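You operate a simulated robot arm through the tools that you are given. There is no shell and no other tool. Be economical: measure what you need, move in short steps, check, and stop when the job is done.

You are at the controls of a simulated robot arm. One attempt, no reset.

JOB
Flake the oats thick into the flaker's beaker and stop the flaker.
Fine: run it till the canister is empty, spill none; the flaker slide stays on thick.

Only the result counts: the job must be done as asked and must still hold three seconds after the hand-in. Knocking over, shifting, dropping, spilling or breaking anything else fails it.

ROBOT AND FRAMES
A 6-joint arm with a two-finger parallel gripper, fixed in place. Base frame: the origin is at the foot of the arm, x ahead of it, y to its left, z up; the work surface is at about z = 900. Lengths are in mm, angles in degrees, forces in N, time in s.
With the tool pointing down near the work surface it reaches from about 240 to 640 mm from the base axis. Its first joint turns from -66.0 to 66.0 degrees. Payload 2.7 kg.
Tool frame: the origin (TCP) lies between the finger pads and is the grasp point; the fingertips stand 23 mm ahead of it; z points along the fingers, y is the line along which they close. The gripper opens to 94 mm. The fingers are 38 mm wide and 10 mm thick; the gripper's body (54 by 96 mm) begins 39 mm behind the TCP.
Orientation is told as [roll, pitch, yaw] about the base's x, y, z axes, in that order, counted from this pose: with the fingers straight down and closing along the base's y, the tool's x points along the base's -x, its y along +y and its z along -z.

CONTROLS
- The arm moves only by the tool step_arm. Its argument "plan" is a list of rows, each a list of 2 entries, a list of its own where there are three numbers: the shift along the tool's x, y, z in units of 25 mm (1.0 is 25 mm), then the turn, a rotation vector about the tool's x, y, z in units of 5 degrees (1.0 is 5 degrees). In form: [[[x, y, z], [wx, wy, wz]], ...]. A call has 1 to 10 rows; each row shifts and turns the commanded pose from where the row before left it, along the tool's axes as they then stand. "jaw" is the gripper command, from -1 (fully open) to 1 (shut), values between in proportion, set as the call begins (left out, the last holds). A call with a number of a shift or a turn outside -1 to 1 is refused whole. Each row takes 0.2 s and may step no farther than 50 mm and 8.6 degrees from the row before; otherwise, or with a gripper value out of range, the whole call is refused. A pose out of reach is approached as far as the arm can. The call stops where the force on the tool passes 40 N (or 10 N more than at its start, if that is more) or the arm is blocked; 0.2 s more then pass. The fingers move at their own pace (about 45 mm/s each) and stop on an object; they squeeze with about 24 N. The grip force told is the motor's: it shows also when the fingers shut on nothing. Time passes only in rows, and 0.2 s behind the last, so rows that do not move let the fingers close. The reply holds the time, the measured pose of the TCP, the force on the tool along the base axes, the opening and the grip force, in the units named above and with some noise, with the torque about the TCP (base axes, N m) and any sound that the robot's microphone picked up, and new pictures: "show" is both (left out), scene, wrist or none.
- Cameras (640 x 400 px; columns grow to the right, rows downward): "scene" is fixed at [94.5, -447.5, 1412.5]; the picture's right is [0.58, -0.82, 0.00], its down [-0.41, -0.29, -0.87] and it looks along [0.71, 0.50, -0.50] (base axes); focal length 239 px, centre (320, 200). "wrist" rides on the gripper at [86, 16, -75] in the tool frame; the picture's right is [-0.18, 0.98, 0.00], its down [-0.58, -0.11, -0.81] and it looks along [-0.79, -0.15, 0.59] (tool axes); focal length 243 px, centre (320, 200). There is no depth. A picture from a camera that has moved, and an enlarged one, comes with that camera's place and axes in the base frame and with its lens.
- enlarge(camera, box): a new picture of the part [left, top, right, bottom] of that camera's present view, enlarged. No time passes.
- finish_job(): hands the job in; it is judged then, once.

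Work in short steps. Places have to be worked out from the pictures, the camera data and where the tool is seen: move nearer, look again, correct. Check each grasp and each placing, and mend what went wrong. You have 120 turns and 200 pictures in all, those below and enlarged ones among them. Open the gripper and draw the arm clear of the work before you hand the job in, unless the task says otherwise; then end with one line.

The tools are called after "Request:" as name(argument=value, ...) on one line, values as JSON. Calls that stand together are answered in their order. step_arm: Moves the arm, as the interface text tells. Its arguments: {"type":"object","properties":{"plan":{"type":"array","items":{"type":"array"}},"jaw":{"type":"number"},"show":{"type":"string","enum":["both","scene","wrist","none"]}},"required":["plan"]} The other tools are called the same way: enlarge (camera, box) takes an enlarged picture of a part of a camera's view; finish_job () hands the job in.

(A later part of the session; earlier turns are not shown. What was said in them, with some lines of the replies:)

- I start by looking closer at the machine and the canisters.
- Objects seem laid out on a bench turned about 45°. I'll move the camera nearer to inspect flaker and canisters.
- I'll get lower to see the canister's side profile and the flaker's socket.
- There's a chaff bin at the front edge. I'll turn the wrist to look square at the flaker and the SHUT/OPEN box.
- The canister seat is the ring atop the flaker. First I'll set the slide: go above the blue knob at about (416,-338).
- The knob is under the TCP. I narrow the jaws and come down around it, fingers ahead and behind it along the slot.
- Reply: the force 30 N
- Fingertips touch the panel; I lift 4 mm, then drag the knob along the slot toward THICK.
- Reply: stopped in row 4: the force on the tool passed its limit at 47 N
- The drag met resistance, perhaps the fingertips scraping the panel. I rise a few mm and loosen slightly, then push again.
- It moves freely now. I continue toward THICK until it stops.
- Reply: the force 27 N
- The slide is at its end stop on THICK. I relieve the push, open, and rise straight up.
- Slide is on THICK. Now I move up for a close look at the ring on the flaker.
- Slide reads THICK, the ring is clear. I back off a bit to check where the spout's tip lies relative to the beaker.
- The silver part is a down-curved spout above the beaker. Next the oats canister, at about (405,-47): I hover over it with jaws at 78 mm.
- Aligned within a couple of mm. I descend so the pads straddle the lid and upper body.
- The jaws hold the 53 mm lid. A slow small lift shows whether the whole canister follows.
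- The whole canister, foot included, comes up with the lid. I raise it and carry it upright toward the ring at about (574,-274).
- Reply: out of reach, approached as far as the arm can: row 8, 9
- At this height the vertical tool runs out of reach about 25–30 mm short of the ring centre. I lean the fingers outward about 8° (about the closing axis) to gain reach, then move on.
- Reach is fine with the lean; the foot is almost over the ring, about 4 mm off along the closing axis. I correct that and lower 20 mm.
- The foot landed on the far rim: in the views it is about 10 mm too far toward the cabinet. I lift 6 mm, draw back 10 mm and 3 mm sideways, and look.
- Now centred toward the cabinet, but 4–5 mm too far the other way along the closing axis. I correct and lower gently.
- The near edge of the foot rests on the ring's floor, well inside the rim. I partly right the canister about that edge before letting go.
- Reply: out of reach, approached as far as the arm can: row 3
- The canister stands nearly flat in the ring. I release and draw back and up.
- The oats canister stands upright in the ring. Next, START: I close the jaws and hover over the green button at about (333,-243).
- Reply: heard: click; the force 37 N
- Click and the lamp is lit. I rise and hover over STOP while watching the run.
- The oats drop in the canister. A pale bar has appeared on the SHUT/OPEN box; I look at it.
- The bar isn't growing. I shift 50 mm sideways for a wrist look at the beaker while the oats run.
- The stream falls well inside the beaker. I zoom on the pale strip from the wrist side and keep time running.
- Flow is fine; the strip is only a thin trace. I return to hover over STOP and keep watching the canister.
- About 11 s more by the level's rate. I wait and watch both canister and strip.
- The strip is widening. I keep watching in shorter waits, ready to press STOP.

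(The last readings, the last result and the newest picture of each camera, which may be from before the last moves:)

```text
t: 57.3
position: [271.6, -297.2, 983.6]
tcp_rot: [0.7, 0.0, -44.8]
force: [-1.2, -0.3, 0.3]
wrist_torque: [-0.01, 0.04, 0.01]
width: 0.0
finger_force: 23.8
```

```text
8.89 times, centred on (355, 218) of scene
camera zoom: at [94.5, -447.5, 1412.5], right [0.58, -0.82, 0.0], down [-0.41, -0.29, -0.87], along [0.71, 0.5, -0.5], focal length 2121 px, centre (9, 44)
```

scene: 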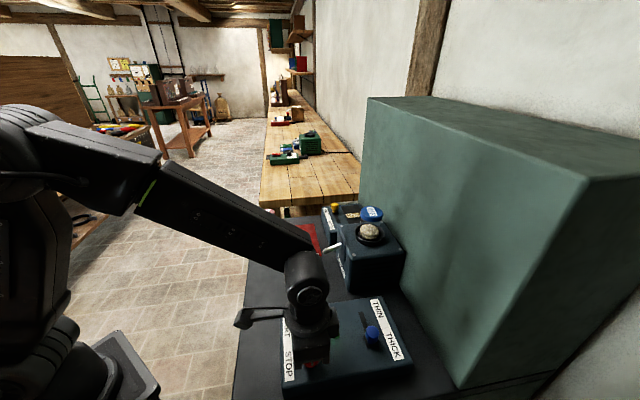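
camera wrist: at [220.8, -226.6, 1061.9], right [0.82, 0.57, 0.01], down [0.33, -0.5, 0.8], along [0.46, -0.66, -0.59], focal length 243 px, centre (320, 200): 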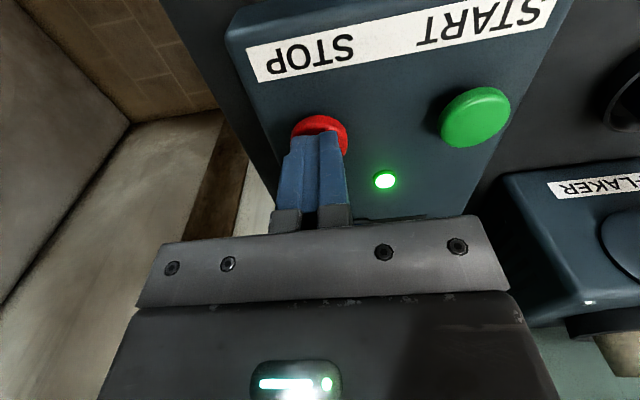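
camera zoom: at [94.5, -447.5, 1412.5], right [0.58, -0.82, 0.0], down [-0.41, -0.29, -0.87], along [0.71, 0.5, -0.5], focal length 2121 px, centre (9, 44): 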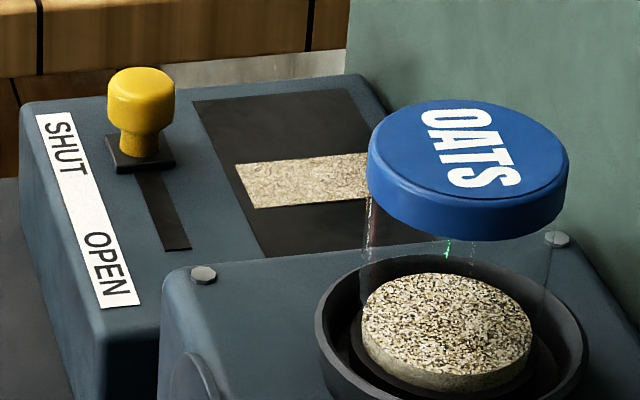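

Request:
step_arm(plan=[[[0, 0, 0], [0, 0, 0]], [[0, 0, 0], [0, 0, 0]], [[0, 0, 0], [0, 0, 0]], [[0, 0, 0], [0, 0, 0]], [[0, 0, 0], [0, 0, 0]], [[0, 0, 0], [0, 0, 0]], [[0, 0, 0], [0, 0, 0]]], show="none")

Request:
enlarge(camera="scene", box=[325, 195, 385, 240])

```text
t: 58.9
position: [270.9, -297.8, 982.4]
tcp_rot: [0.8, 0.1, -44.8]
force: [0.4, 0.8, 0.7]
wrist_torque: [-0.02, 0.02, -0.03]
width: 0.0
finger_force: 23.8
```

```text
8.89 times, centred on (355, 218) of scene
camera zoom: at [94.5, -447.5, 1412.5], right [0.58, -0.82, 0.0], down [-0.41, -0.29, -0.87], along [0.71, 0.5, -0.5], focal length 2121 px, centre (9, 44)
```

zoom: 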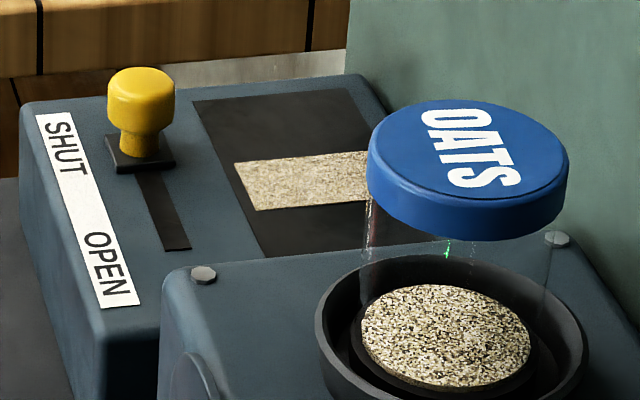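

Request:
step_arm(plan=[[[0, 0, 0], [0, 0, 0]], [[0, 0, 0], [0, 0, 0]], [[0, 0, 0], [0, 0, 0]], [[0, 0, 0], [0, 0, 0]]], show="none")

Request:
enlarge(camera="scene", box=[325, 195, 385, 240])

```text
t: 59.9
position: [271.3, -299.3, 983.0]
tcp_rot: [0.8, 0.0, -44.7]
force: [-0.5, 0.4, 0.5]
wrist_torque: [-0.02, 0.02, 0.01]
width: 0.1
finger_force: 24.1
```

```text
8.89 times, centred on (355, 218) of scene
camera zoom: at [94.5, -447.5, 1412.5], right [0.58, -0.82, 0.0], down [-0.41, -0.29, -0.87], along [0.71, 0.5, -0.5], focal length 2121 px, centre (9, 44)
```

zoom: 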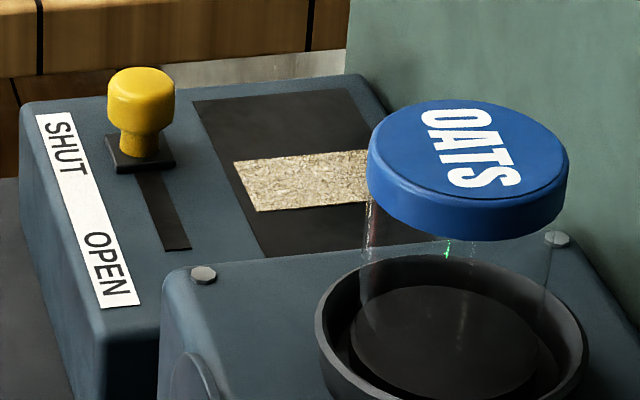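

The canister is empty. I press STOP.

Request:
step_arm(plan=[[[0, 0, 0.12], [0, 0, 0]], [[0, 0, 0.12], [0, 0, 0]], [[0, 0, 0.12], [0, 0, 0]], [[0, 0, 0.04], [0, 0, 0]], [[0, 0, 0], [0, 0, 0]]], show="wrist")

```text
t: 61.2
position: [272.6, -299.7, 974.9]
tcp_rot: [0.8, -0.5, -44.8]
force: [-3.4, 3.5, 19.2]
wrist_torque: [0.04, 0.07, 0.0]
width: 0.1
finger_force: 23.9
heard: click
stopped in row 5: the force on the tool passed its limit at 40 N (the readings are from after the stop); the commanded pose is now the measured one
camera wrist: at [221.3, -227.3, 1050.7], right [0.82, 0.57, 0.02], down [0.32, -0.49, 0.81], along [0.47, -0.66, -0.59], focal length 243 px, centre (320, 200)
```

wrist: 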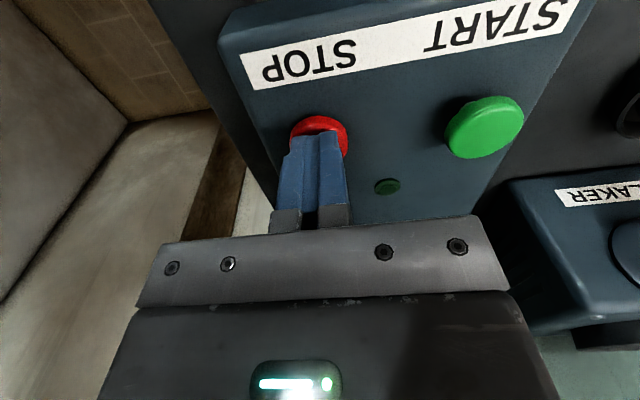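

Click, and the lamp is out. I rise clear, open the gripper and inspect beaker and bench.

Request:
step_arm(plan=[[[0, 0, -1], [0, 0, 0]], [[0, 0, -1], [0, 0, 0]], [[0, 0, -1], [0, 0, 0]], [[0.6, 1, -1], [0, 0, 0]], [[0.6, 1, -1], [0, 0, 0]], [[0.6, 1, -1], [0, 0, 0]], [[0.6, 1, -1], [0, 0, 0]], [[0.6, 1, -0.5], [0, 0, 0]], [[0, 0, 0], [0, 0, 0]]], jaw=-1)

Request:
enlarge(camera="scene", box=[230, 190, 430, 390])

Request:
enlarge(camera="wrist", box=[280, 0, 640, 240])

```text
t: 63.2
position: [304.0, -159.4, 1164.1]
tcp_rot: [0.8, -0.2, -44.8]
force: [-0.3, 0.2, -0.1]
wrist_torque: [0.0, -0.02, 0.02]
width: 93.9
finger_force: 0.0
camera wrist: at [253.4, -86.9, 1239.1], right [0.82, 0.57, 0.01], down [0.33, -0.49, 0.81], along [0.47, -0.66, -0.59], focal length 243 px, centre (320, 200)
```

scene: 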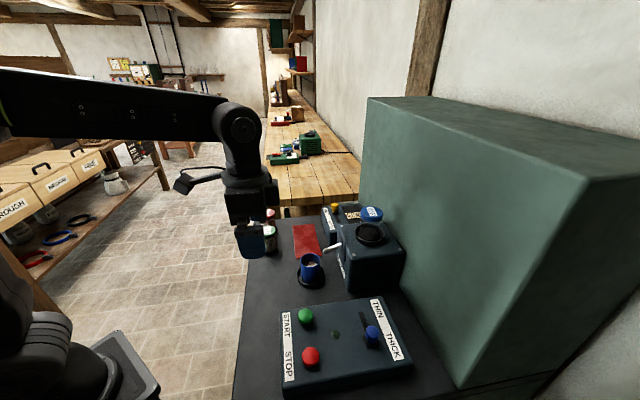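
wrist: 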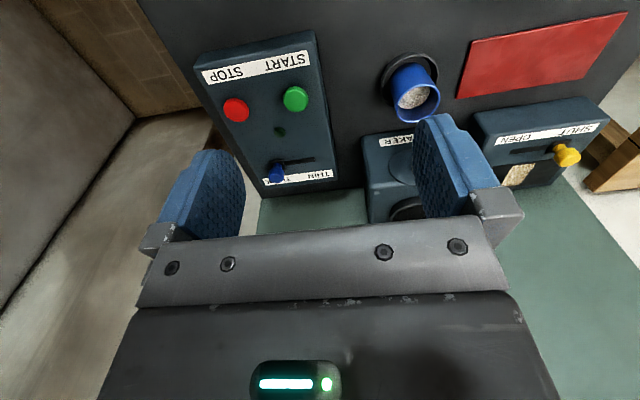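

```text
2.00 times, centred on (330, 290) of scene
camera zoom: at [94.5, -447.5, 1412.5], right [0.58, -0.82, 0.0], down [-0.41, -0.29, -0.87], along [0.71, 0.5, -0.5], focal length 477 px, centre (300, 20)
```

zoom: 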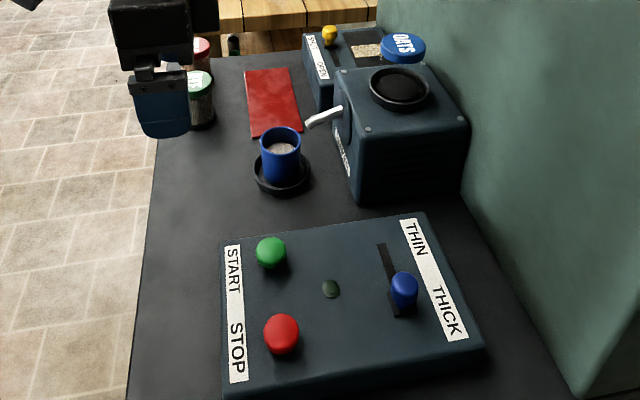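

```text
1.67 times, centred on (460, 120) of wrist
camera zoom: at [253.4, -86.9, 1239.1], right [0.82, 0.57, 0.01], down [0.33, -0.49, 0.81], along [0.47, -0.66, -0.59], focal length 404 px, centre (87, 333)
```

zoom: 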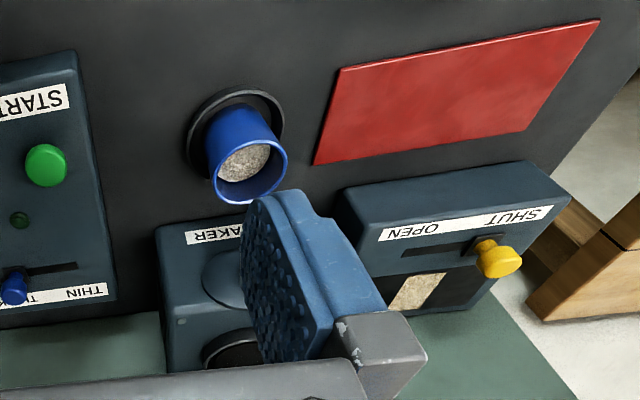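

The beaker holds the flakes and the bench is clean. The slide is on THICK, the lamp is off, the canister is empty and upright, and the arm is clear, so I hand in.

Request:
finish_job()

```text
The job is handed in.
```

The oats are flaked thick into the flaker's beaker with the canister run empty and nothing spilled; the flaker is stopped, its slide is still on THICK, and the job is handed in.
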